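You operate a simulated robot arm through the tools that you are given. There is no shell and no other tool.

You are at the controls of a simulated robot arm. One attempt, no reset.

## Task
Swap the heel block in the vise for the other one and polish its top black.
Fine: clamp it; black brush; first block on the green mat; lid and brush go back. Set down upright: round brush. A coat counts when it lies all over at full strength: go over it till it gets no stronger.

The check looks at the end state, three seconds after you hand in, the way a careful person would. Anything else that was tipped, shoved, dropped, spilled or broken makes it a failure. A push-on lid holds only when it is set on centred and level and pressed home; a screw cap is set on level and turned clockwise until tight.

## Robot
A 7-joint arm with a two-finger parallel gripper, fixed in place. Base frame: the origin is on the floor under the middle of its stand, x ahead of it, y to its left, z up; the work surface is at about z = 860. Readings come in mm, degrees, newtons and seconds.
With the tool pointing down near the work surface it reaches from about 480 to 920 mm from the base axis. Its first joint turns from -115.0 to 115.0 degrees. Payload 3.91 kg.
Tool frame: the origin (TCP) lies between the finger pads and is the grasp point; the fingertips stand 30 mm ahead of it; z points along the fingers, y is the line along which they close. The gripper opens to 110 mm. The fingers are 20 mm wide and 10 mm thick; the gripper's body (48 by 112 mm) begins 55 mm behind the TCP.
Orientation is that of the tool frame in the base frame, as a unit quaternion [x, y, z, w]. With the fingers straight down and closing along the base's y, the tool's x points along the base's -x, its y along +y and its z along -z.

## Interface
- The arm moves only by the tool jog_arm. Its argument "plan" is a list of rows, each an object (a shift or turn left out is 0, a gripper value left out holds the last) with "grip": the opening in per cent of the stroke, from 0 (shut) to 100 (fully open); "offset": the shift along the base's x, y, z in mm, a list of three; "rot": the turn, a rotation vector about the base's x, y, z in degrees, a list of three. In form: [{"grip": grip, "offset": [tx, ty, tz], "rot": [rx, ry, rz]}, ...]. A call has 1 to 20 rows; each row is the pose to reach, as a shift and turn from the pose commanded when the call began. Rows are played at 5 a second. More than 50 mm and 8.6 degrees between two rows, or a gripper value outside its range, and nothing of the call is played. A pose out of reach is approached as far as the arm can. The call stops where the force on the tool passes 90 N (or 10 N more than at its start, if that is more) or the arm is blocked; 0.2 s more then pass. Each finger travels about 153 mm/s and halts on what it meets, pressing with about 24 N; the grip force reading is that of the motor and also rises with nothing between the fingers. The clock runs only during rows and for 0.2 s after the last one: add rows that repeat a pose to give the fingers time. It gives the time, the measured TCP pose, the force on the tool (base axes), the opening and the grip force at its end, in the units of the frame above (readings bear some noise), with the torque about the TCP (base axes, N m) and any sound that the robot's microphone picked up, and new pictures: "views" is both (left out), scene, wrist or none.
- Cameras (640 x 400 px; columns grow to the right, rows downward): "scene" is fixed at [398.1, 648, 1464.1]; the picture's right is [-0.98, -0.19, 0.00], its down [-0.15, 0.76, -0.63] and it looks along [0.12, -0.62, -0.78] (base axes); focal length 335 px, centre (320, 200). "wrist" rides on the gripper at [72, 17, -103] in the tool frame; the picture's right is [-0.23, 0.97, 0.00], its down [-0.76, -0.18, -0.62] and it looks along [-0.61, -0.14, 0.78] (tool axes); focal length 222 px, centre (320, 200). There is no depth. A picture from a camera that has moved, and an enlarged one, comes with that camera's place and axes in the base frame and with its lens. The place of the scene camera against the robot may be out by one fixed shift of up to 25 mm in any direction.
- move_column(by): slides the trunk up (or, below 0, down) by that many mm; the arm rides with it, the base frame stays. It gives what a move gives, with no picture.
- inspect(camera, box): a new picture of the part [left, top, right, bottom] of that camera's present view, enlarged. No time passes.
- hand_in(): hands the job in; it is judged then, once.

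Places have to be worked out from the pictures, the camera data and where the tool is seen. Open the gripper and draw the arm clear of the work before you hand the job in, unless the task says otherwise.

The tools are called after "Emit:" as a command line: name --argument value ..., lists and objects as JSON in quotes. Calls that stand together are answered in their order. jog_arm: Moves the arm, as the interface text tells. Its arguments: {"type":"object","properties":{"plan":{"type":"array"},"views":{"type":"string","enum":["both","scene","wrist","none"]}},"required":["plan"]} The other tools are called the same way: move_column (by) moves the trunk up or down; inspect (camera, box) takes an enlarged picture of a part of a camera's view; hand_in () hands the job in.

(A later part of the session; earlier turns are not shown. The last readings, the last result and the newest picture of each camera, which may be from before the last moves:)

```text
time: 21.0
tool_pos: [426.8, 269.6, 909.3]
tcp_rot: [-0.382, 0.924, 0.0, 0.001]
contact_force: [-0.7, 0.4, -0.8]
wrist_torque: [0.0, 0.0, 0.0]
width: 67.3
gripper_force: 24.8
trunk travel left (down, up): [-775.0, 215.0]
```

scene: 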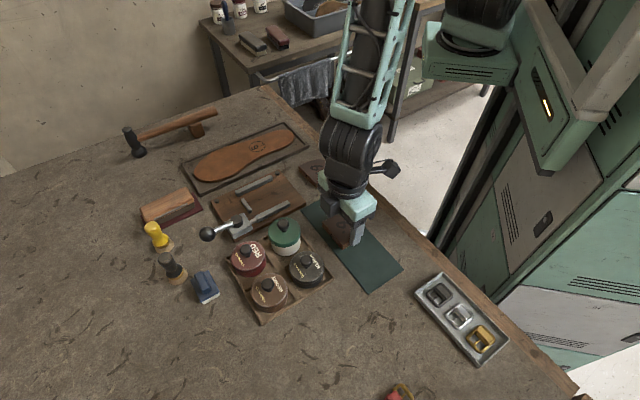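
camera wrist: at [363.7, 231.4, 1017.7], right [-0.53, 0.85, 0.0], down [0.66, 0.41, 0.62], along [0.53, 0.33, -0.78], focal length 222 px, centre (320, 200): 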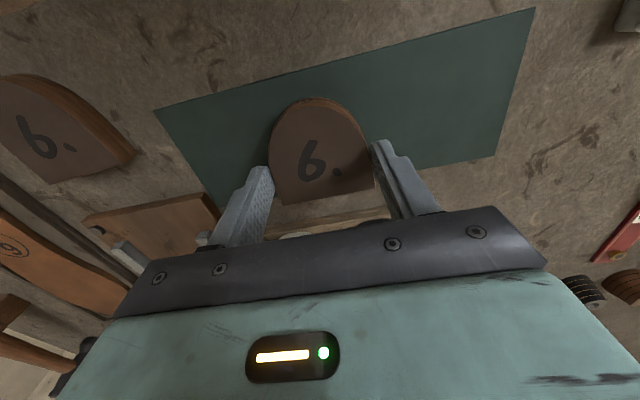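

Emit:
jog_arm --plan '[{"grip": 40, "offset": [0, 0, -1.5]}, {"grip": 40, "offset": [0, 0, -3]}, {"grip": 40, "offset": [0, 0, -3]}]' --views "none"

```text
time: 21.8
tool_pos: [426.2, 271.4, 907.2]
tcp_rot: [-0.383, 0.924, -0.001, 0.0]
contact_force: [1.1, 0.3, -1.4]
wrist_torque: [0.03, 0.01, -0.01]
width: 67.4
gripper_force: 24.4
trunk travel left (down, up): [-775.0, 215.0]
```

No contact yet at commanded 906; I continue down another 3 mm.

Emit:
jog_arm --plan '[{"grip": 40, "offset": [0, 0, -1.5]}, {"grip": 40, "offset": [0, 0, -3]}, {"grip": 40, "offset": [0, 0, -3]}]' --views "wrist"

Emit:
inspect --camera "scene" --box '[280, 170, 420, 290]'

```text
time: 22.6
tool_pos: [427.9, 270.7, 904.6]
tcp_rot: [-0.383, 0.924, 0.0, 0.0]
contact_force: [0.3, -2.9, 12.4]
wrist_torque: [-0.15, -0.12, -0.02]
width: 67.5
gripper_force: 24.0
trunk travel left (down, up): [-775.0, 215.0]
camera wrist: at [363.8, 231.6, 1006.8], right [-0.53, 0.85, 0.0], down [0.66, 0.41, 0.62], along [0.53, 0.33, -0.78], focal length 222 px, centre (320, 200)
```

wrist: 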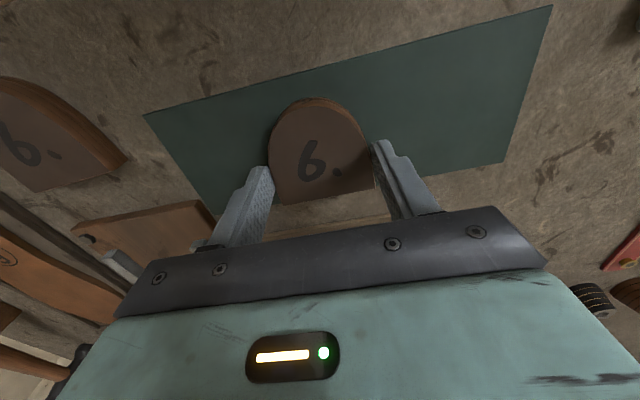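

```text
3.33 times, centred on (350, 230) of scene
camera zoom: at [398.1, 648.0, 1464.1], right [-0.98, -0.19, 0.0], down [-0.15, 0.76, -0.63], along [0.12, -0.62, -0.78], focal length 1116 px, centre (220, 100)
```

zoom: 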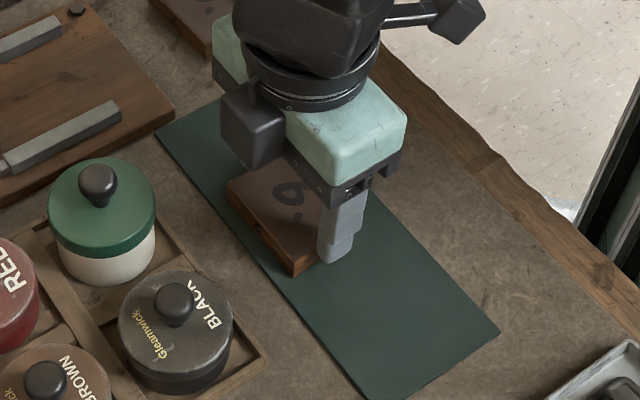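

Contact with ~12 N: the block is seated on the mat, well inside its edges. I release and rise.

Emit:
jog_arm --plan '[{"grip": 40, "offset": [0, 0, 1]}, {"grip": 70, "offset": [0, 0, 1]}, {"grip": 76, "offset": [0, 0, 1]}, {"grip": 76, "offset": [0, 0, 20]}, {"grip": 76, "offset": [0, 0, 60]}, {"grip": 76, "offset": [0, 0, 100]}, {"grip": 76, "offset": [0, 0, 120]}, {"grip": 76, "offset": [0, 0, 120]}]' --views "both"

Emit:
inspect --camera "wrist" --box '[60, 10, 300, 200]'

```text
time: 24.4
tool_pos: [427.2, 272.2, 1025.5]
tcp_rot: [-0.383, 0.924, 0.0, -0.001]
contact_force: [-1.4, 0.2, -0.5]
wrist_torque: [-0.01, 0.04, -0.02]
width: 83.5
gripper_force: 0.0
trunk travel left (down, up): [-775.0, 215.0]
camera wrist: at [363.8, 232.6, 1129.2], right [-0.53, 0.85, 0.0], down [0.66, 0.41, 0.62], along [0.53, 0.33, -0.78], focal length 222 px, centre (320, 200)
```

scene: 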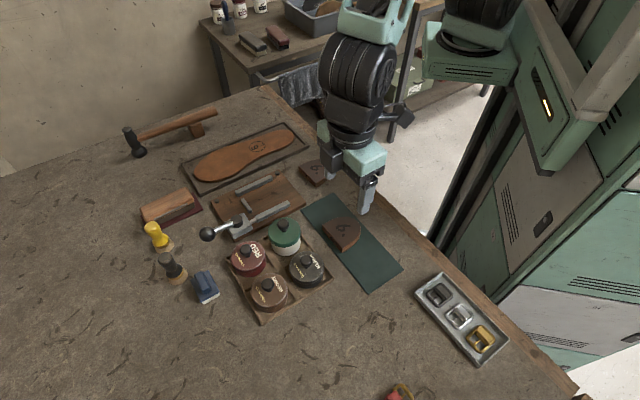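
wrist: 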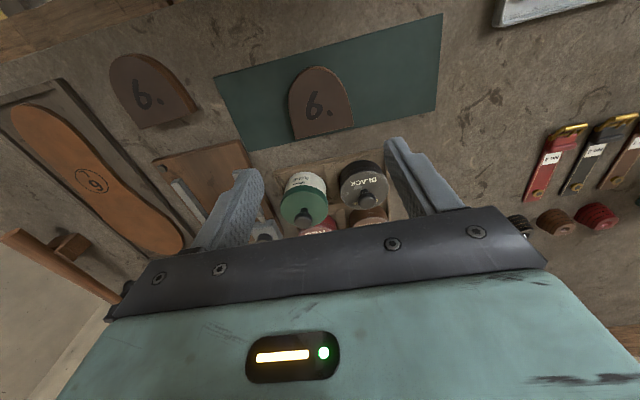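

```text
2.11 times, centred on (180, 105) of wrist
camera zoom: at [363.8, 232.6, 1129.2], right [-0.53, 0.85, 0.0], down [0.66, 0.41, 0.62], along [0.53, 0.33, -0.78], focal length 468 px, centre (615, 400)
```

zoom: 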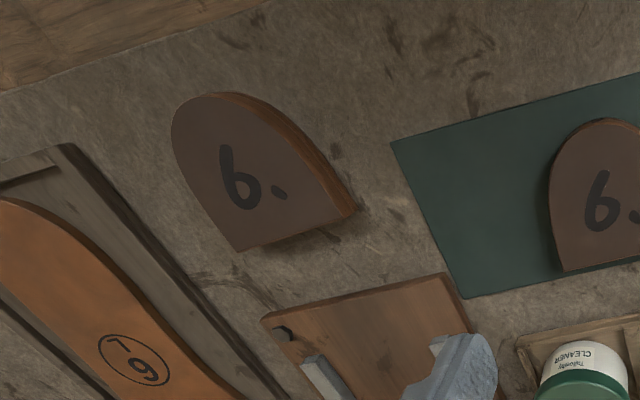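

The first block sits well on the mat. The spare block is near s≈466 (flat edge), e2≈280, nearly the same orientation; I move above it for a precise view.

Emit:
jog_arm --plan '[{"grip": 76, "offset": [20, -38, 0]}, {"grip": 76, "offset": [42, -78, -5]}, {"grip": 76, "offset": [64, -118, -15]}, {"grip": 76, "offset": [86, -156, -25]}, {"grip": 76, "offset": [86, -156, -35]}, {"grip": 76, "offset": [86, -156, -35]}]' --views "wrist"

Emit:
inspect --camera "wrist" --box '[210, 30, 430, 200]'

```text
time: 25.8
tool_pos: [513.4, 112.6, 989.8]
tcp_rot: [-0.383, 0.924, -0.001, 0.001]
contact_force: [0.0, -0.1, 0.1]
wrist_torque: [0.02, 0.02, 0.02]
width: 83.2
gripper_force: 0.0
trunk travel left (down, up): [-775.0, 215.0]
camera wrist: at [449.9, 72.1, 1093.0], right [-0.53, 0.85, 0.0], down [0.66, 0.41, 0.62], along [0.53, 0.33, -0.78], focal length 222 px, centre (320, 200)
```

wrist: 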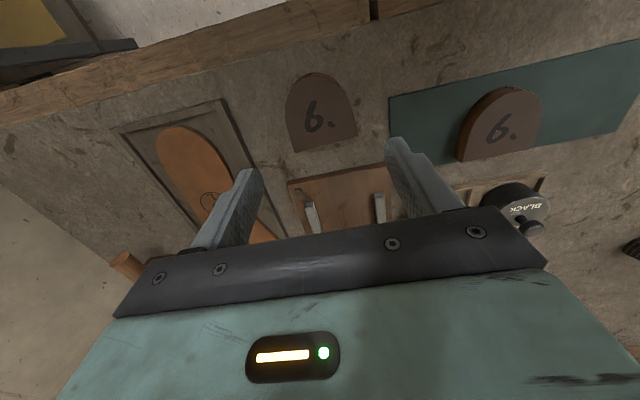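

```text
2.35 times, centred on (320, 115) of wrist
camera zoom: at [449.9, 72.1, 1093.0], right [-0.53, 0.85, 0.0], down [0.66, 0.41, 0.62], along [0.53, 0.33, -0.78], focal length 523 px, centre (320, 400)
```

zoom: 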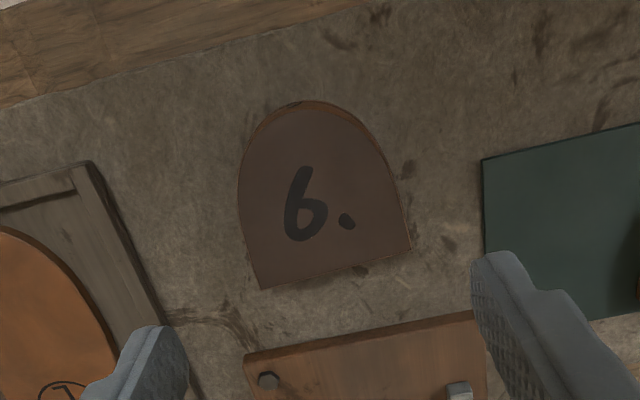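

Spare block flat edge at s≈466, e2 centre ≈283.5, turned about 2.5° from the vise axis. I lower over it with that turn, fingertips ~7 mm below its top.

Emit:
jog_arm --plan '[{"grip": 76, "offset": [0.2, -3.1, -25], "rot": [0, 0, 2.5]}, {"grip": 76, "offset": [0.2, -3.1, -60], "rot": [0, 0, 2.5]}, {"grip": 76, "offset": [0.2, -3.1, -80], "rot": [0, 0, 2.5]}, {"grip": 76, "offset": [0.2, -3.1, -84.8], "rot": [0, 0, 2.5]}, {"grip": 76, "offset": [0.2, -3.1, -84.8], "rot": [0, 0, 2.5]}]' --views "both"

Emit:
inspect --camera "wrist" --box '[200, 60, 440, 230]'

Emit:
inspect --camera "scene" --box '[260, 120, 360, 210]'

```text
time: 27.0
tool_pos: [512.8, 112.4, 904.9]
tcp_rot: [-0.403, 0.915, 0.0, 0.0]
contact_force: [0.1, 0.2, 0.3]
wrist_torque: [0.01, -0.03, 0.01]
width: 83.7
gripper_force: 0.0
trunk travel left (down, up): [-775.0, 215.0]
camera wrist: at [450.6, 69.2, 1007.8], right [-0.56, 0.83, 0.0], down [0.65, 0.44, 0.62], along [0.51, 0.35, -0.78], focal length 222 px, centre (320, 200)
```

scene: 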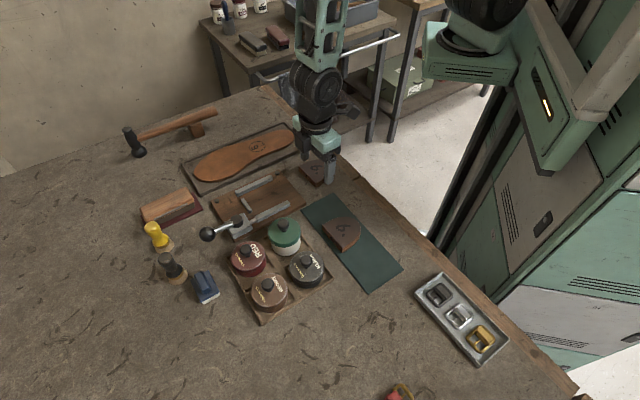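
wrist: 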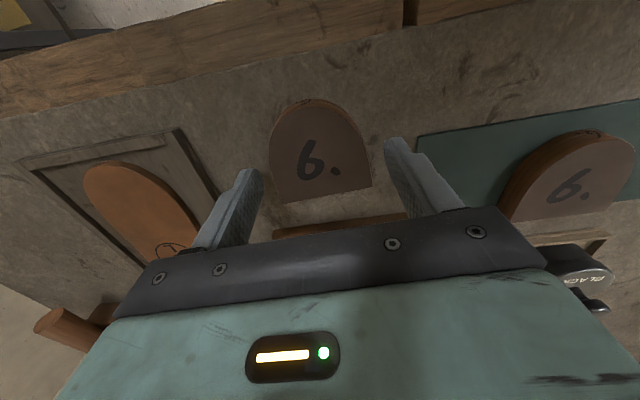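

```text
2.35 times, centred on (320, 145) of wrist
camera zoom: at [450.6, 69.2, 1007.8], right [-0.56, 0.83, 0.0], down [0.65, 0.44, 0.62], along [0.51, 0.35, -0.78], focal length 523 px, centre (320, 329)
```

zoom: 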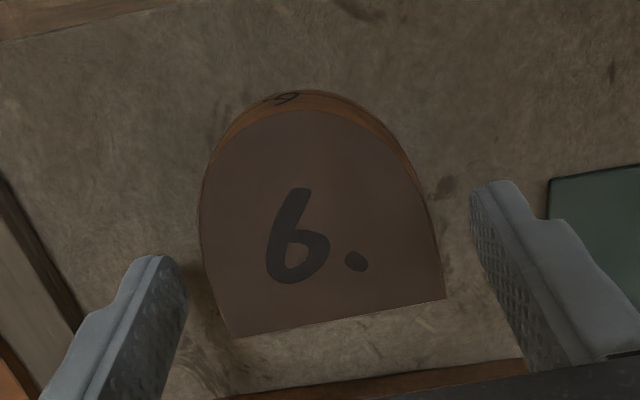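

```text
4.44 times, centred on (310, 165) of scene
camera zoom: at [398.1, 648.0, 1464.1], right [-0.98, -0.19, 0.0], down [-0.15, 0.76, -0.63], along [0.12, -0.62, -0.78], focal length 1488 px, centre (364, 356)
```

zoom: 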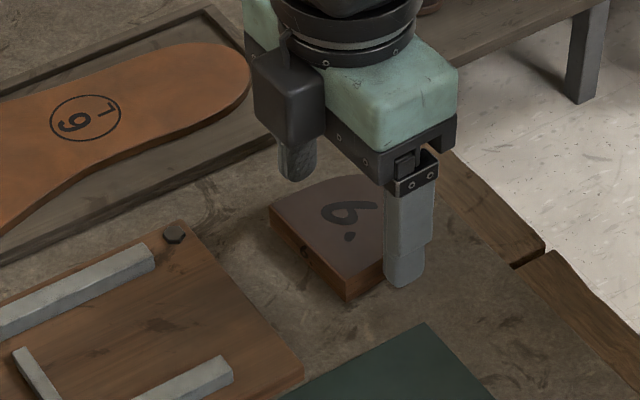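

The view matches the first grasp closely. I close on the block and lift.

Emit:
jog_arm --plan '[{"grip": 60}, {"grip": 45}, {"grip": 40}, {"grip": 40}, {"grip": 40, "offset": [0, 0, 5]}, {"grip": 40, "offset": [0, 0, 20]}, {"grip": 40, "offset": [0, 0, 55]}, {"grip": 40, "offset": [0, 0, 90]}, {"grip": 40, "offset": [0, 0, 90]}]' --views "both"

Emit:
inspect --camera "wrist" --box '[200, 60, 440, 230]'

```text
time: 29.0
tool_pos: [511.7, 112.0, 994.3]
tcp_rot: [-0.403, 0.915, -0.001, -0.001]
contact_force: [0.0, -0.4, -0.2]
wrist_torque: [0.01, 0.06, 0.01]
width: 67.0
gripper_force: 23.6
trunk travel left (down, up): [-775.0, 215.0]
camera wrist: at [450.4, 68.9, 1096.8], right [-0.56, 0.83, 0.0], down [0.65, 0.44, 0.62], along [0.51, 0.35, -0.78], focal length 222 px, centre (320, 200)
```

scene: 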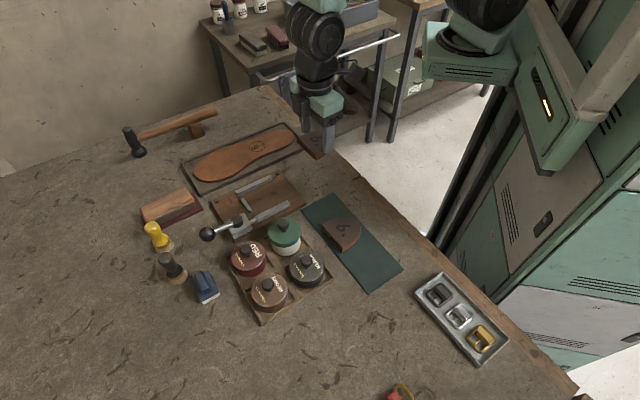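
wrist: 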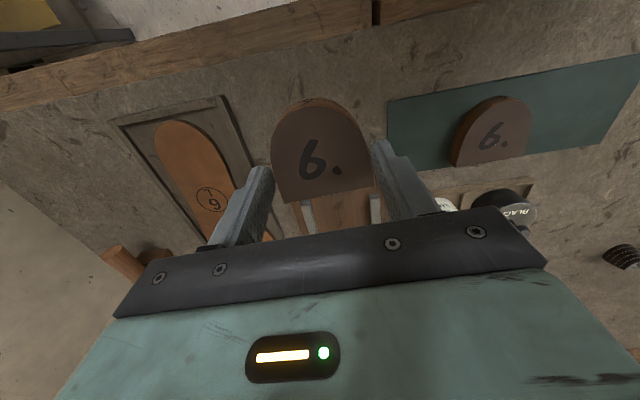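

```text
2.35 times, centred on (320, 145) of wrist
camera zoom: at [450.4, 68.9, 1096.8], right [-0.56, 0.83, 0.0], down [0.65, 0.44, 0.62], along [0.51, 0.35, -0.78], focal length 523 px, centre (320, 329)
```

zoom: 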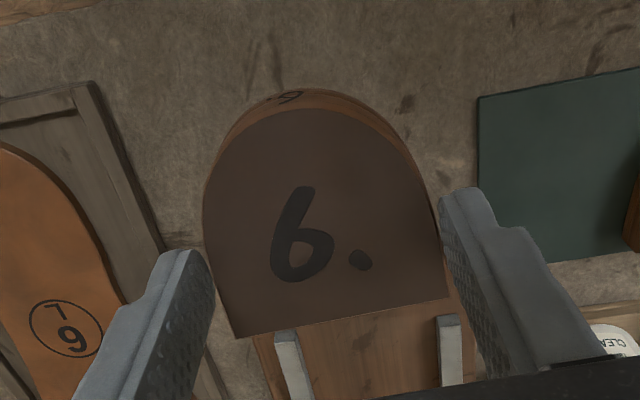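

Block 2 gripped squarely (67.0 mm, flat edge ≈24 mm ahead of TCP). I carry it over the vise, turning back to 45°, and stop just above the jaws.

Emit:
jog_arm --plan '[{"grip": 40, "offset": [26, 27, 5], "rot": [0, 0, -1]}, {"grip": 40, "offset": [52, 54, 5], "rot": [0, 0, -2]}, {"grip": 40, "offset": [78, 82, 0], "rot": [0, 0, -2.5]}, {"grip": 40, "offset": [104, 109.6, -10], "rot": [0, 0, -2.5]}, {"grip": 40, "offset": [104, 109.6, -45], "rot": [0, 0, -2.5]}, {"grip": 40, "offset": [104, 109.6, -60], "rot": [0, 0, -2.5]}, {"grip": 40, "offset": [104, 109.6, -60], "rot": [0, 0, -2.5]}, {"grip": 40, "offset": [104, 109.6, -60], "rot": [0, 0, -2.5]}]' --views "both"

Emit:
inspect --camera "wrist" --box '[200, 60, 440, 230]'

Emit:
inspect --camera "scene" --box '[200, 150, 300, 230]'

```text
time: 30.8
tool_pos: [617.1, 221.5, 932.3]
tcp_rot: [-0.382, 0.924, 0.0, 0.0]
contact_force: [-0.4, -0.6, -0.7]
wrist_torque: [0.02, 0.0, 0.0]
width: 67.0
gripper_force: 23.8
trunk travel left (down, up): [-775.0, 215.0]
camera wrist: at [553.1, 181.7, 1035.1], right [-0.53, 0.85, 0.0], down [0.66, 0.41, 0.62], along [0.53, 0.33, -0.78], focal length 222 px, centre (320, 200)
```

scene: 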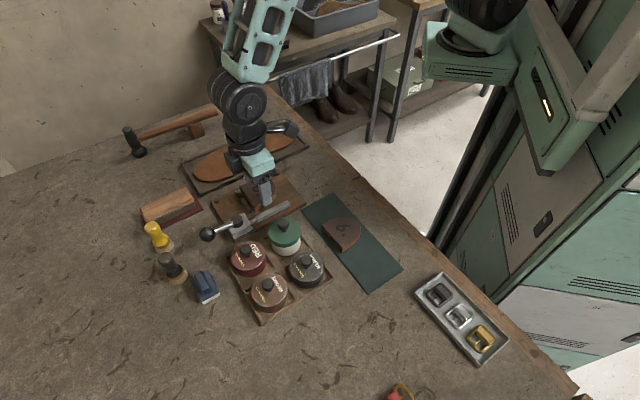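
wrist: 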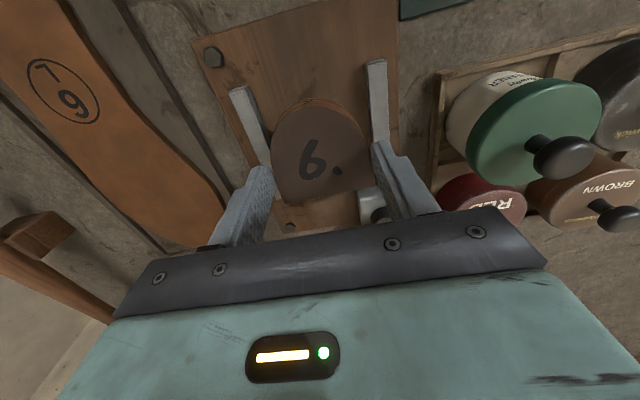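

```text
2.35 times, centred on (320, 145) of wrist
camera zoom: at [553.1, 181.7, 1035.1], right [-0.53, 0.85, 0.0], down [0.66, 0.41, 0.62], along [0.53, 0.33, -0.78], focal length 523 px, centre (320, 329)
```

zoom: 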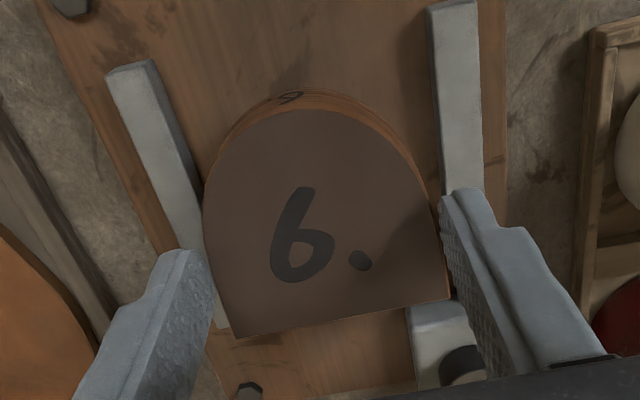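

```text
5.00 times, centred on (250, 190) of scene
camera zoom: at [398.1, 648.0, 1464.1], right [-0.98, -0.19, 0.0], down [-0.15, 0.76, -0.63], along [0.12, -0.62, -0.78], focal length 1673 px, centre (670, 250)
```

zoom: 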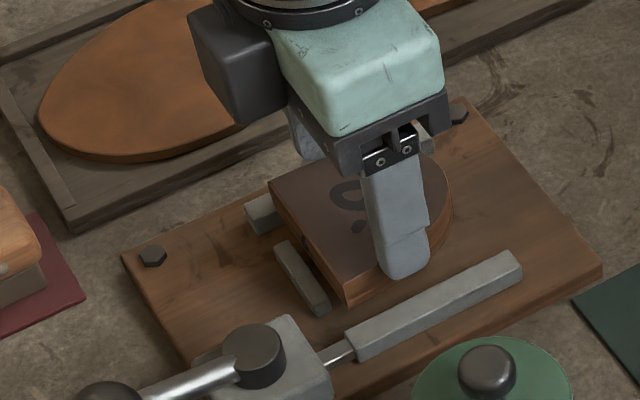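

Alignment looks right. I lower gently through the jaw height, watching for contact.

Emit:
jog_arm --plan '[{"grip": 40, "offset": [0, 0, -3]}, {"grip": 40, "offset": [0, 0, -6]}, {"grip": 40, "offset": [0, 0, -9]}, {"grip": 40, "offset": [0, 0, -11]}, {"grip": 40, "offset": [0, 0, -11]}]' --views "wrist"

Emit:
inspect --camera "scene" --box '[200, 150, 300, 230]'

```text
time: 32.0
tool_pos: [616.6, 220.4, 921.9]
tcp_rot: [-0.383, 0.924, 0.0, 0.0]
contact_force: [0.1, 0.6, -1.2]
wrist_torque: [0.02, 0.0, 0.01]
width: 66.9
gripper_force: 23.7
trunk travel left (down, up): [-775.0, 215.0]
camera wrist: at [553.9, 180.8, 1025.2], right [-0.53, 0.85, 0.0], down [0.66, 0.41, 0.62], along [0.53, 0.33, -0.78], focal length 222 px, centre (320, 200)
```

wrist: 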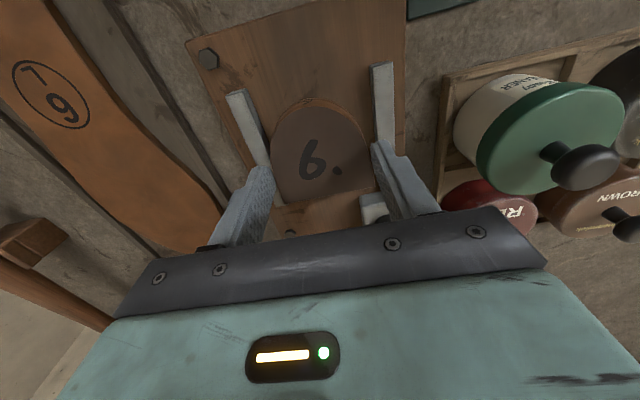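

```text
5.00 times, centred on (250, 190) of scene
camera zoom: at [398.1, 648.0, 1464.1], right [-0.98, -0.19, 0.0], down [-0.15, 0.76, -0.63], along [0.12, -0.62, -0.78], focal length 1673 px, centre (670, 250)
```

zoom: 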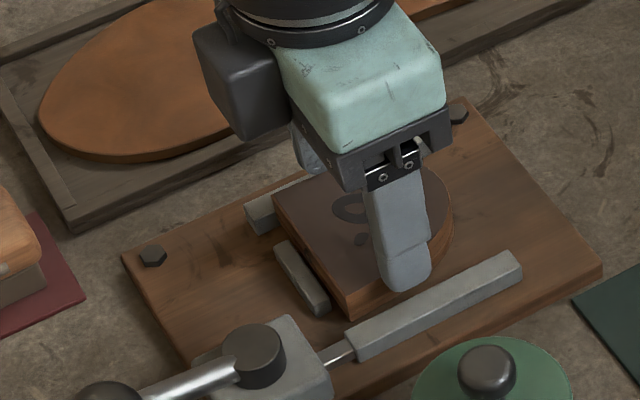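

The block entered between the jaws with no contact. I continue down to the board.

Emit:
jog_arm --plan '[{"grip": 40, "offset": [0, 0, -2]}, {"grip": 40, "offset": [0, 0, -4]}, {"grip": 40, "offset": [0, 0, -6]}, {"grip": 40, "offset": [0, 0, -7.5]}, {"grip": 40, "offset": [0, 0, -7.5]}]' --views "none"

```text
time: 33.2
tool_pos: [618.1, 221.5, 915.5]
tcp_rot: [-0.383, 0.924, 0.001, 0.0]
contact_force: [-3.5, -3.1, 21.6]
wrist_torque: [-0.13, 0.02, 0.03]
width: 67.2
gripper_force: 23.7
trunk travel left (down, up): [-775.0, 215.0]
```

Contact came with 21 N slightly higher than I expected; I look closely before going on.

Emit:
jog_arm --plan '[{"grip": 40, "offset": [0, 0, 1]}, {"grip": 40, "offset": [0, 0, 1]}]' --views "both"

Emit:
inspect --camera "scene" --box '[210, 165, 290, 225]'

Emit:
inspect --camera "wrist" --box '[220, 80, 420, 230]'

```text
time: 33.8
tool_pos: [618.5, 220.8, 915.5]
tcp_rot: [-0.382, 0.924, 0.0, 0.001]
contact_force: [3.2, -0.8, 12.5]
wrist_torque: [0.24, -0.36, -0.11]
width: 67.0
gripper_force: 23.9
trunk travel left (down, up): [-775.0, 215.0]
camera wrist: at [554.6, 181.8, 1018.6], right [-0.53, 0.85, 0.0], down [0.66, 0.41, 0.62], along [0.53, 0.33, -0.78], focal length 222 px, centre (320, 200)
```

scene: 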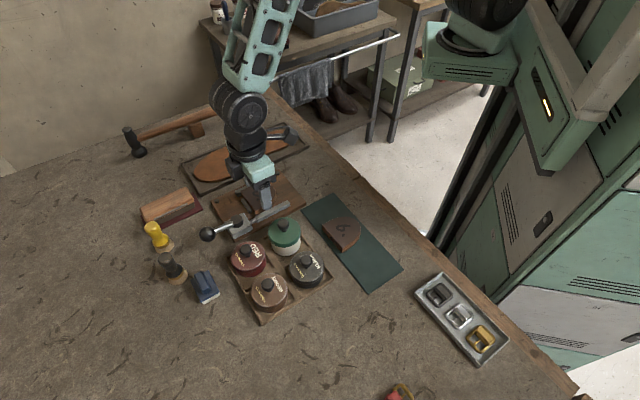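
wrist: 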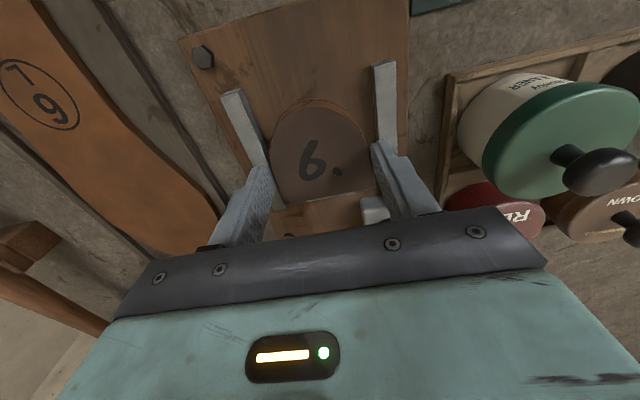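

```text
6.67 times, centred on (250, 195) of scene
camera zoom: at [398.1, 648.0, 1464.1], right [-0.98, -0.19, 0.0], down [-0.15, 0.76, -0.63], along [0.12, -0.62, -0.78], focal length 2231 px, centre (787, 233)
```

zoom: 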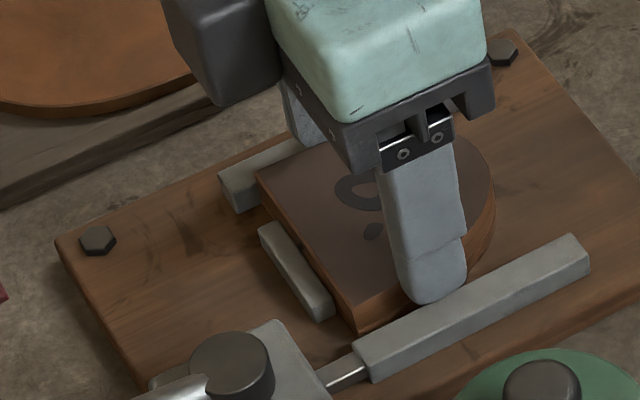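

```text
2.67 times, centred on (320, 155) of wrist
camera zoom: at [554.6, 181.8, 1018.6], right [-0.53, 0.85, 0.0], down [0.66, 0.41, 0.62], along [0.53, 0.33, -0.78], focal length 592 px, centre (320, 320)
```

zoom: 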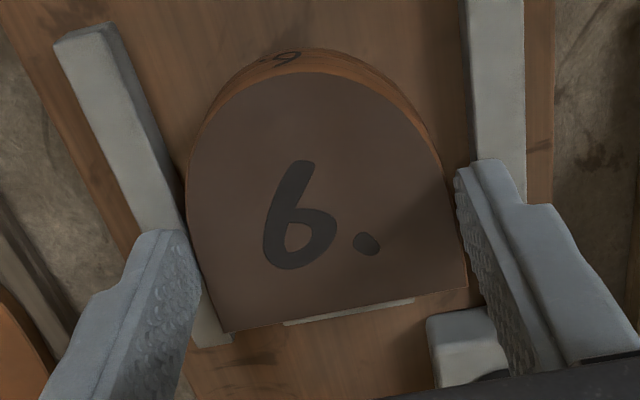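

The readings suggest block 2 is simply held ~4 mm lower in the fingers and is on the board. I release it and rise to inspect how it sits.

Emit:
jog_arm --plan '[{"grip": 40, "offset": [0, 0, 1]}, {"grip": 70, "offset": [0, 0, 1]}, {"grip": 74, "offset": [0, 0, 1]}, {"grip": 74, "offset": [0, 0, 1]}, {"grip": 74, "offset": [0, 0, 15]}, {"grip": 74, "offset": [0, 0, 16.3]}, {"grip": 74, "offset": [0, 0, 16.3]}]' --views "both"

Emit:
inspect --camera "wrist" --box '[200, 60, 440, 230]'

Emit:
inspect --camera "scene" --box '[200, 150, 300, 230]'

```text
time: 35.4
tool_pos: [618.1, 221.5, 932.1]
tcp_rot: [-0.383, 0.924, 0.0, 0.0]
contact_force: [-0.2, -1.2, -0.3]
wrist_torque: [-0.03, 0.0, 0.01]
width: 81.2
gripper_force: 0.1
trunk travel left (down, up): [-775.0, 215.0]
camera wrist: at [554.9, 181.6, 1035.5], right [-0.53, 0.85, 0.0], down [0.66, 0.41, 0.62], along [0.53, 0.33, -0.78], focal length 222 px, centre (320, 200)
```

scene: 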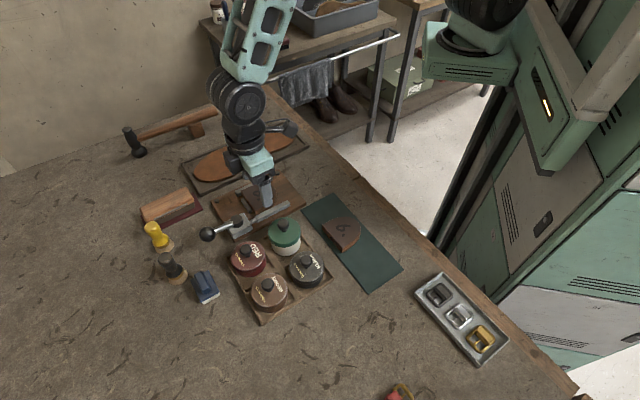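
wrist: 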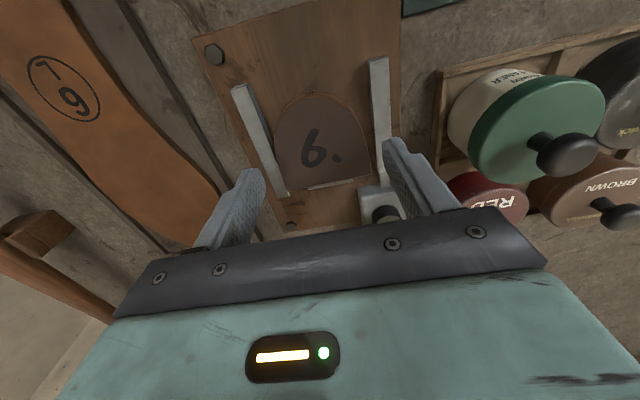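

```text
2.35 times, centred on (320, 145) of wrist
camera zoom: at [554.9, 181.6, 1035.5], right [-0.53, 0.85, 0.0], down [0.66, 0.41, 0.62], along [0.53, 0.33, -0.78], focal length 523 px, centre (320, 329)
```

zoom: 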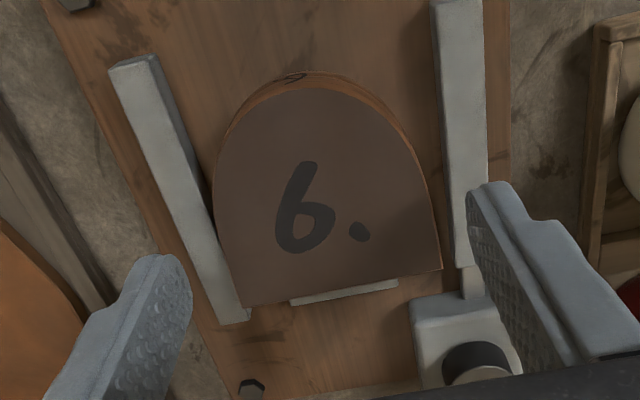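

```text
5.00 times, centred on (250, 190) of scene
camera zoom: at [398.1, 648.0, 1464.1], right [-0.98, -0.19, 0.0], down [-0.15, 0.76, -0.63], along [0.12, -0.62, -0.78], focal length 1673 px, centre (670, 250)
```

zoom: 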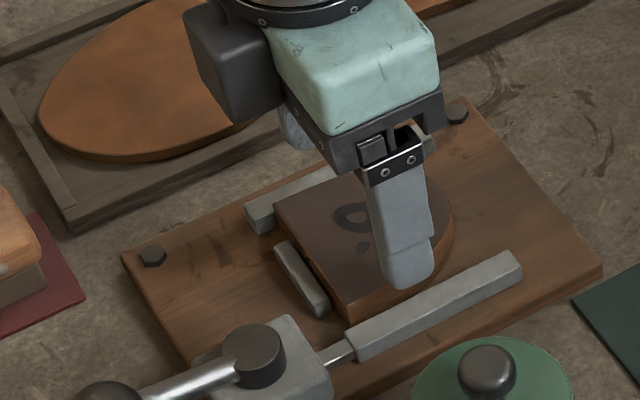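

Emit:
inspect --camera "wrist" --box '[260, 80, 380, 200]'

Emit:
inspect --camera "scene" --box '[300, 200, 380, 260]'

Emit:
inspect --camera "scene" --box '[220, 170, 280, 220]'

```text
3.33 times, centred on (320, 140) of wrist
camera zoom: at [554.9, 181.6, 1035.5], right [-0.53, 0.85, 0.0], down [0.66, 0.41, 0.62], along [0.53, 0.33, -0.78], focal length 740 px, centre (320, 400)
```

zoom: 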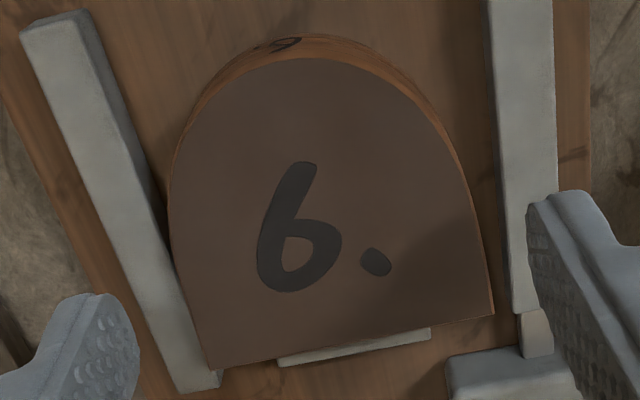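

```text
6.67 times, centred on (340, 230) of scene
camera zoom: at [398.1, 648.0, 1464.1], right [-0.98, -0.19, 0.0], down [-0.15, 0.76, -0.63], along [0.12, -0.62, -0.78], focal length 2231 px, centre (187, 0)
```

zoom: 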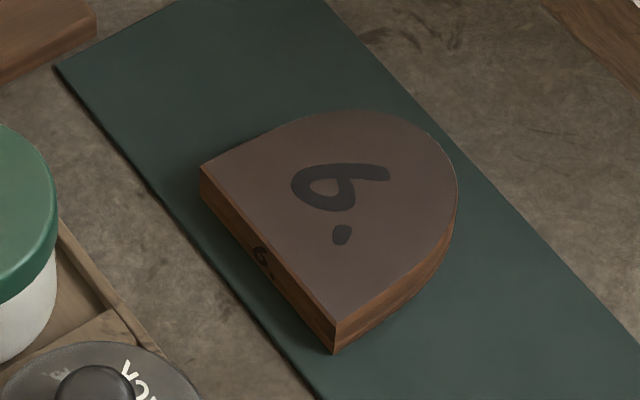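

```text
8.00 times, centred on (250, 195) of scene
camera zoom: at [398.1, 648.0, 1464.1], right [-0.98, -0.19, 0.0], down [-0.15, 0.76, -0.63], along [0.12, -0.62, -0.78], focal length 2678 px, centre (880, 240)
```

zoom: 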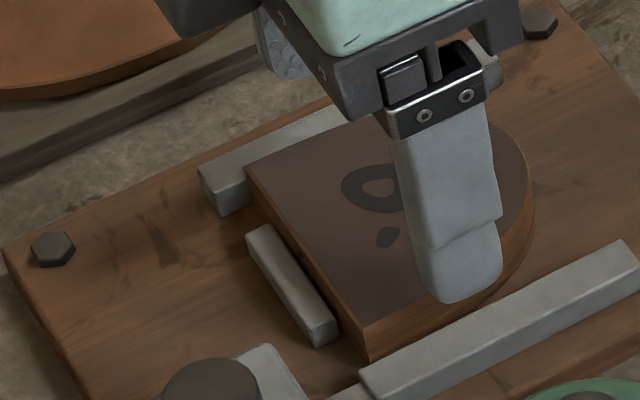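

I move the gripper up and off toward the tins so the scene camera gets a clear look at how block 2 sits.

Emit:
jog_arm --plan '[{"grip": 74, "offset": [0, 0, 45]}, {"grip": 74, "offset": [0, 0, 90]}, {"grip": 74, "offset": [-40, 15, 110]}, {"grip": 74, "offset": [-80, 35, 115]}, {"grip": 74, "offset": [-120, 60, 115]}, {"grip": 74, "offset": [-150, 80, 115]}, {"grip": 74, "offset": [-150, 80, 115]}]' --views "both"

Emit:
inspect --camera "scene" --box '[220, 170, 290, 220]'

Emit:
inspect --camera "scene" --box '[240, 180, 280, 210]'

```text
time: 37.0
tool_pos: [469.9, 304.1, 1045.4]
tcp_rot: [-0.383, 0.924, 0.0, 0.0]
contact_force: [-0.2, -0.8, -0.7]
wrist_torque: [0.0, 0.0, 0.01]
width: 81.3
gripper_force: 0.1
trunk travel left (down, up): [-775.0, 215.0]
camera wrist: at [405.8, 264.8, 1148.8], right [-0.53, 0.85, 0.0], down [0.66, 0.41, 0.62], along [0.53, 0.33, -0.78], focal length 222 px, centre (320, 200)
```

scene: 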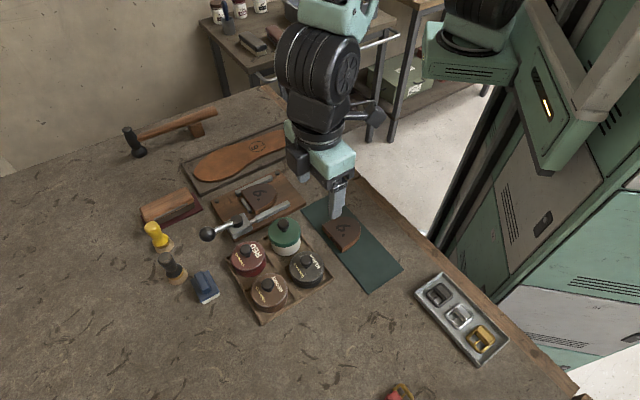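
wrist: 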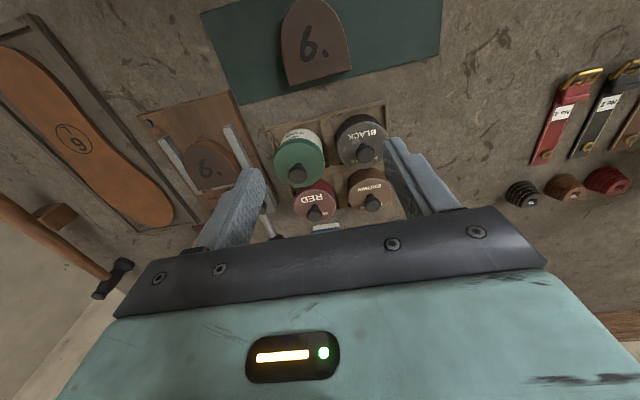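

```text
8.00 times, centred on (255, 195) of scene
camera zoom: at [398.1, 648.0, 1464.1], right [-0.98, -0.19, 0.0], down [-0.15, 0.76, -0.63], along [0.12, -0.62, -0.78], focal length 2678 px, centre (840, 240)
```

zoom: 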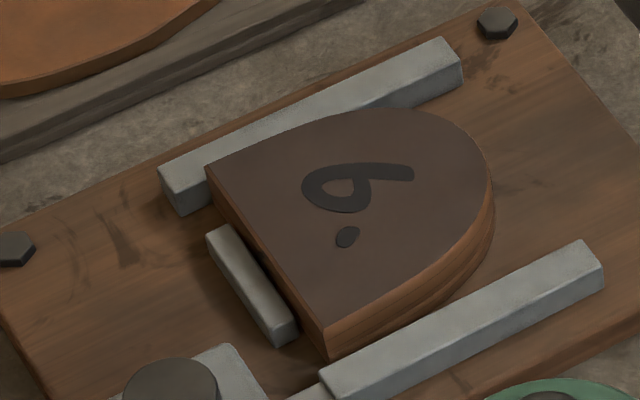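

```text
13.33 times, centred on (260, 195) of scene
camera zoom: at [398.1, 648.0, 1464.1], right [-0.98, -0.19, 0.0], down [-0.15, 0.76, -0.63], along [0.12, -0.62, -0.78], focal length 4462 px, centre (1120, 267)
```

zoom: 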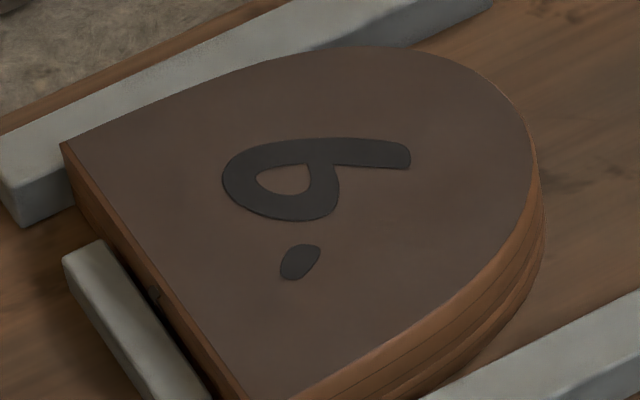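

Block 2 sits flat on the board between the jaws, a hair off the stop. Next I return to the lever ball (last at ≈(673, 351, 915), gripper turn 38°) to clamp.

Emit:
jog_arm --plan '[{"grip": 60, "offset": [42, 10, 0], "rot": [0, 0, -1.5]}, {"grip": 45, "offset": [84, 20, 0], "rot": [0, 0, -3]}, {"grip": 37, "offset": [126, 30, 0], "rot": [0, 0, -4.5]}, {"grip": 37, "offset": [168, 40, -10], "rot": [0, 0, -6]}, {"grip": 37, "offset": [206.6, 50.4, -20], "rot": [0, 0, -7]}, {"grip": 37, "offset": [206.6, 50.4, -65], "rot": [0, 0, -7]}, {"grip": 37, "offset": [206.6, 50.4, -85], "rot": [0, 0, -7]}, {"grip": 37, "offset": [206.6, 50.4, -85], "rot": [0, 0, -7]}]' --views "both"

Emit:
inspect --camera "wrist" --box '[220, 40, 420, 200]'

```text
time: 38.8
tool_pos: [674.6, 351.1, 960.8]
tcp_rot: [-0.326, 0.945, 0.0, 0.0]
contact_force: [-1.8, -0.6, -0.7]
wrist_torque: [0.03, 0.0, -0.02]
width: 40.5
gripper_force: 0.0
trunk travel left (down, up): [-775.0, 215.0]
camera wrist: at [606.7, 319.4, 1063.9], right [-0.42, 0.91, 0.0], down [0.71, 0.33, 0.62], along [0.57, 0.26, -0.78], focal length 222 px, centre (320, 200)
```

scene: 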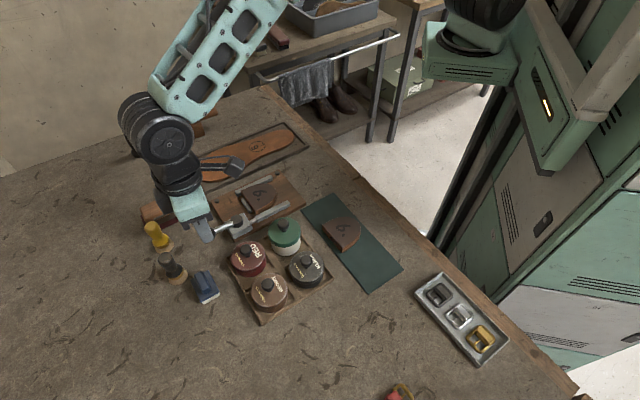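
wrist: 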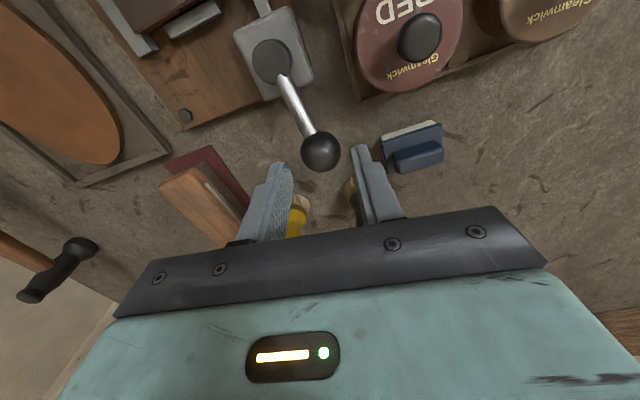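

```text
2.50 times, centred on (320, 120) of wrist
camera zoom: at [606.7, 319.4, 1063.9], right [-0.42, 0.91, 0.0], down [0.71, 0.33, 0.62], along [0.57, 0.26, -0.78], focal length 555 px, centre (320, 400)
```

zoom: 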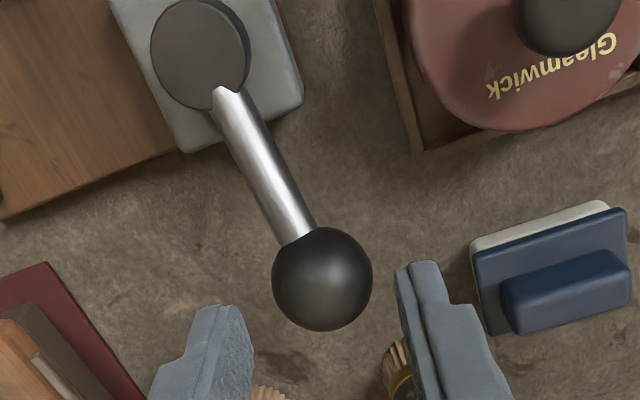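

The ball is exactly below the TCP. I lower, grip it, and start turning clockwise.

Emit:
jog_arm --plan '[{"grip": 37, "offset": [0, 0, -25]}, {"grip": 37, "offset": [0, 0, -46]}, {"grip": 37, "offset": [0, 0, -46]}, {"grip": 20, "offset": [0, 0, -46]}, {"grip": 20, "offset": [0, 0, -46]}, {"grip": 20, "offset": [0, 0, -46]}]' --views "none"

```text
time: 40.2
tool_pos: [673.3, 351.3, 917.9]
tcp_rot: [-0.325, 0.946, 0.001, 0.0]
contact_force: [0.4, 0.5, -1.8]
wrist_torque: [0.12, -0.07, 0.01]
width: 29.0
gripper_force: 44.8
trunk travel left (down, up): [-775.0, 215.0]
```

Gripped (29 mm). I swing the lever clockwise along its arc back to about 25°, checking forces.

Emit:
jog_arm --plan '[{"grip": 20, "offset": [2.7, -2.0, 0], "rot": [0, 0, -3]}, {"grip": 20, "offset": [5.3, -4.1, 0], "rot": [0, 0, -6]}, {"grip": 20, "offset": [7.7, -6.4, 0], "rot": [0, 0, -9]}, {"grip": 20, "offset": [10, -8.7, 0], "rot": [0, 0, -12]}, {"grip": 20, "offset": [12.2, -11.2, 0], "rot": [0, 0, -15]}, {"grip": 20, "offset": [14.3, -13.8, 0], "rot": [0, 0, -18]}, {"grip": 20, "offset": [16.2, -16.5, 0], "rot": [0, 0, -21]}, {"grip": 20, "offset": [18, -19.3, 0], "rot": [0, 0, -24]}, {"grip": 20, "offset": [19.6, -22.2, 0], "rot": [0, 0, -27]}, {"grip": 20, "offset": [21.1, -25.2, 0], "rot": [0, 0, -30]}, {"grip": 20, "offset": [21.1, -25.2, 0], "rot": [0, 0, -30]}]' --views "wrist"

Emit:
inspect --camera "scene" --box '[180, 165, 300, 250]'

```text
time: 42.6
tool_pos: [694.0, 325.9, 918.0]
tcp_rot: [-0.07, 0.998, 0.001, 0.002]
contact_force: [-5.4, -3.6, 17.5]
wrist_torque: [-0.03, -0.29, 0.01]
width: 29.0
gripper_force: 44.7
trunk travel left (down, up): [-775.0, 215.0]
camera wrist: at [619.5, 332.9, 1020.6], right [0.09, 1.0, 0.0], down [0.78, -0.07, 0.62], along [0.62, -0.06, -0.78], focal length 222 px, centre (320, 200)
```

wrist: 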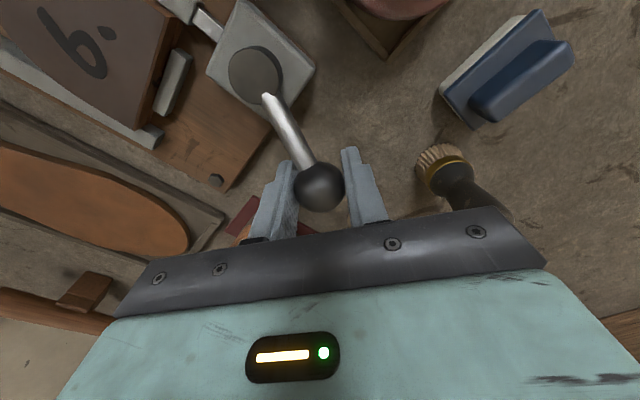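

```text
4.71 times, centred on (240, 208) of scene
camera zoom: at [398.1, 648.0, 1464.1], right [-0.98, -0.19, 0.0], down [-0.15, 0.76, -0.63], along [0.12, -0.62, -0.78], focal length 1575 px, centre (696, 165)
```

zoom: 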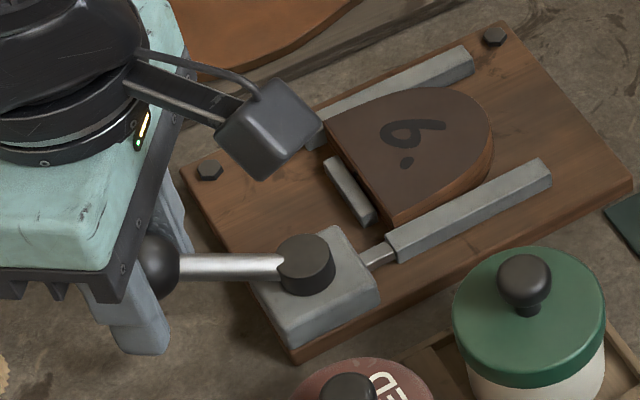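

The jaw closes up on the block. I continue clockwise in small steps to the original clamped angle and read the force.

Emit:
jog_arm --plan '[{"grip": 20, "offset": [1.0, -2.0, 1], "rot": [0, 0, -2]}, {"grip": 20, "offset": [1.8, -4.0, 1], "rot": [0, 0, -4]}, {"grip": 20, "offset": [2.5, -6.0, 1], "rot": [0, 0, -6]}, {"grip": 20, "offset": [3.1, -7.9, 1], "rot": [0, 0, -7.7]}, {"grip": 20, "offset": [3.1, -7.9, 1], "rot": [0, 0, -7.7]}]' --views "wrist"

Emit:
inspect --camera "scene" --box '[180, 165, 300, 250]'

```text
time: 43.8
tool_pos: [695.9, 317.8, 917.0]
tcp_rot: [-0.003, 1.0, 0.0, -0.001]
contact_force: [-9.9, 2.3, -0.8]
wrist_torque: [0.07, -0.29, -0.16]
width: 28.8
gripper_force: 44.9
trunk travel left (down, up): [-775.0, 215.0]
camera wrist: at [624.5, 335.0, 1020.9], right [0.22, 0.97, 0.0], down [0.76, -0.17, 0.62], along [0.61, -0.14, -0.78], focal length 222 px, centre (320, 200)
```

wrist: 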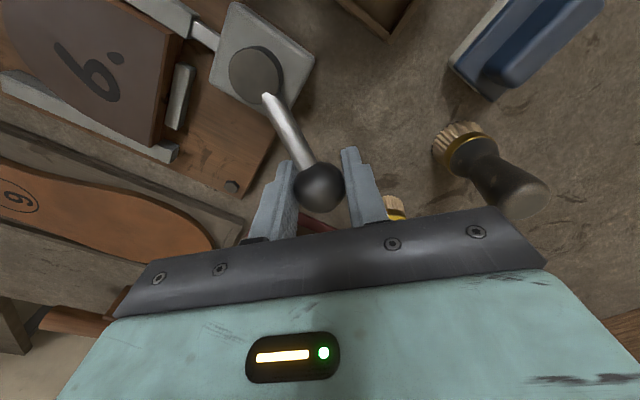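

```text
4.71 times, centred on (240, 208) of scene
camera zoom: at [398.1, 648.0, 1464.1], right [-0.98, -0.19, 0.0], down [-0.15, 0.76, -0.63], along [0.12, -0.62, -0.78], focal length 1575 px, centre (696, 165)
```

zoom: 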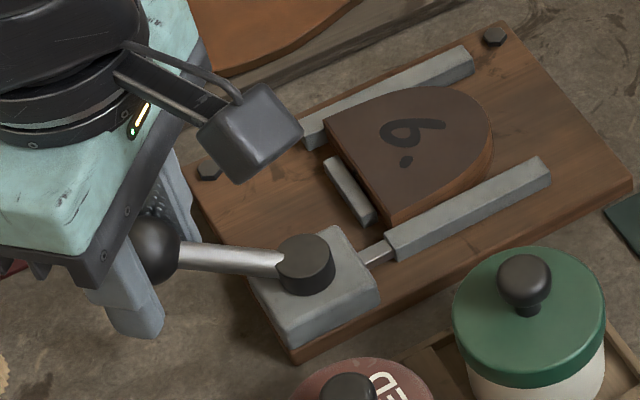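

Resistance is still only ~2 N tangentially, so it is not tight yet. I keep turning clockwise in steps (slightly smaller radius).

Emit:
jog_arm --plan '[{"grip": 20, "offset": [0.2, -2.4, 0.5], "rot": [0, 0, -2.1]}, {"grip": 20, "offset": [0.6, -4.8, 0.5], "rot": [0, 0, -4.3]}, {"grip": 20, "offset": [1.0, -7.0, 0.5], "rot": [0, 0, -6.3]}, {"grip": 20, "offset": [1.4, -9.1, 0.5], "rot": [0, 0, -8.3]}, {"grip": 20, "offset": [1.4, -9.1, 0.5], "rot": [0, 0, -8.3]}]' --views "none"

Emit:
inspect --camera "scene" --box '[200, 165, 300, 240]'

```text
time: 45.0
tool_pos: [699.0, 310.7, 918.1]
tcp_rot: [0.07, 0.998, 0.001, 0.0]
contact_force: [-1.0, 7.7, -2.9]
wrist_torque: [-0.07, -0.53, 0.27]
width: 29.1
gripper_force: 45.4
trunk travel left (down, up): [-775.0, 215.0]
```

```text
5.33 times, centred on (250, 202) of scene
camera zoom: at [398.1, 648.0, 1464.1], right [-0.98, -0.19, 0.0], down [-0.15, 0.76, -0.63], along [0.12, -0.62, -0.78], focal length 1785 px, centre (693, 187)
```

zoom: 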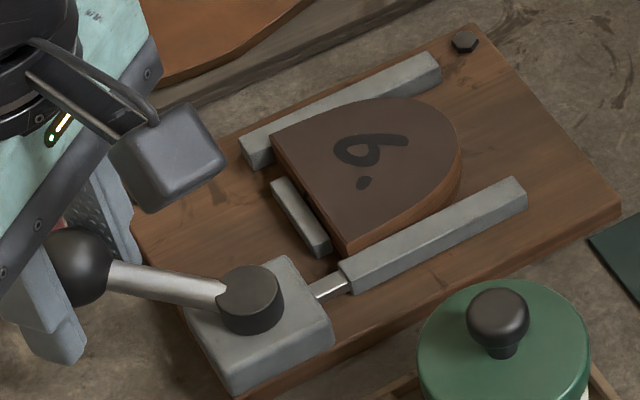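

Force now 7.7 N tangential. I continue a few degrees more to get firm clamping.

Emit:
jog_arm --plan '[{"grip": 20, "offset": [0.3, -2.2, 0], "rot": [0, 0, -2]}, {"grip": 20, "offset": [0.6, -4.3, 0], "rot": [0, 0, -4]}, {"grip": 20, "offset": [0.6, -4.3, 0], "rot": [0, 0, -4]}]' --views "none"

Emit:
inspect --camera "scene" --box '[220, 170, 290, 220]'

```text
time: 45.8
tool_pos: [699.6, 308.8, 916.6]
tcp_rot: [0.105, 0.995, 0.002, -0.001]
contact_force: [0.8, 26.3, -10.7]
wrist_torque: [-0.02, -0.61, 0.1]
width: 28.8
gripper_force: 44.7
trunk travel left (down, up): [-775.0, 215.0]
```

```text
8.00 times, centred on (255, 195) of scene
camera zoom: at [398.1, 648.0, 1464.1], right [-0.98, -0.19, 0.0], down [-0.15, 0.76, -0.63], along [0.12, -0.62, -0.78], focal length 2678 px, centre (840, 240)
```

zoom: 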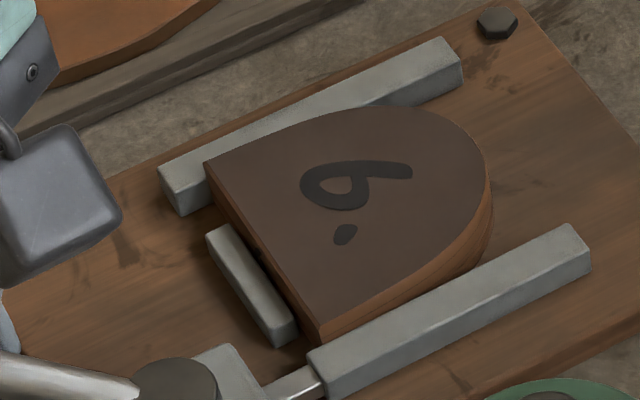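

Lever is stalling at ≈8° with 26 N: jaw against block, block against the fixed jaw. I lean in a little more for a firm clamp.

Emit:
jog_arm --plan '[{"grip": 20, "offset": [0.1, -1.5, 0], "rot": [0, 0, -1]}, {"grip": 20, "offset": [0.2, -3, 0], "rot": [0, 0, -2]}, {"grip": 20, "offset": [0.2, -3, 0], "rot": [0, 0, -2]}]' --views "none"

```text
time: 46.6
tool_pos: [698.2, 307.4, 917.7]
tcp_rot: [0.121, 0.993, 0.002, -0.001]
contact_force: [6.3, 47.8, -19.3]
wrist_torque: [0.01, 0.41, 0.11]
width: 28.9
gripper_force: 45.1
trunk travel left (down, up): [-775.0, 215.0]
```

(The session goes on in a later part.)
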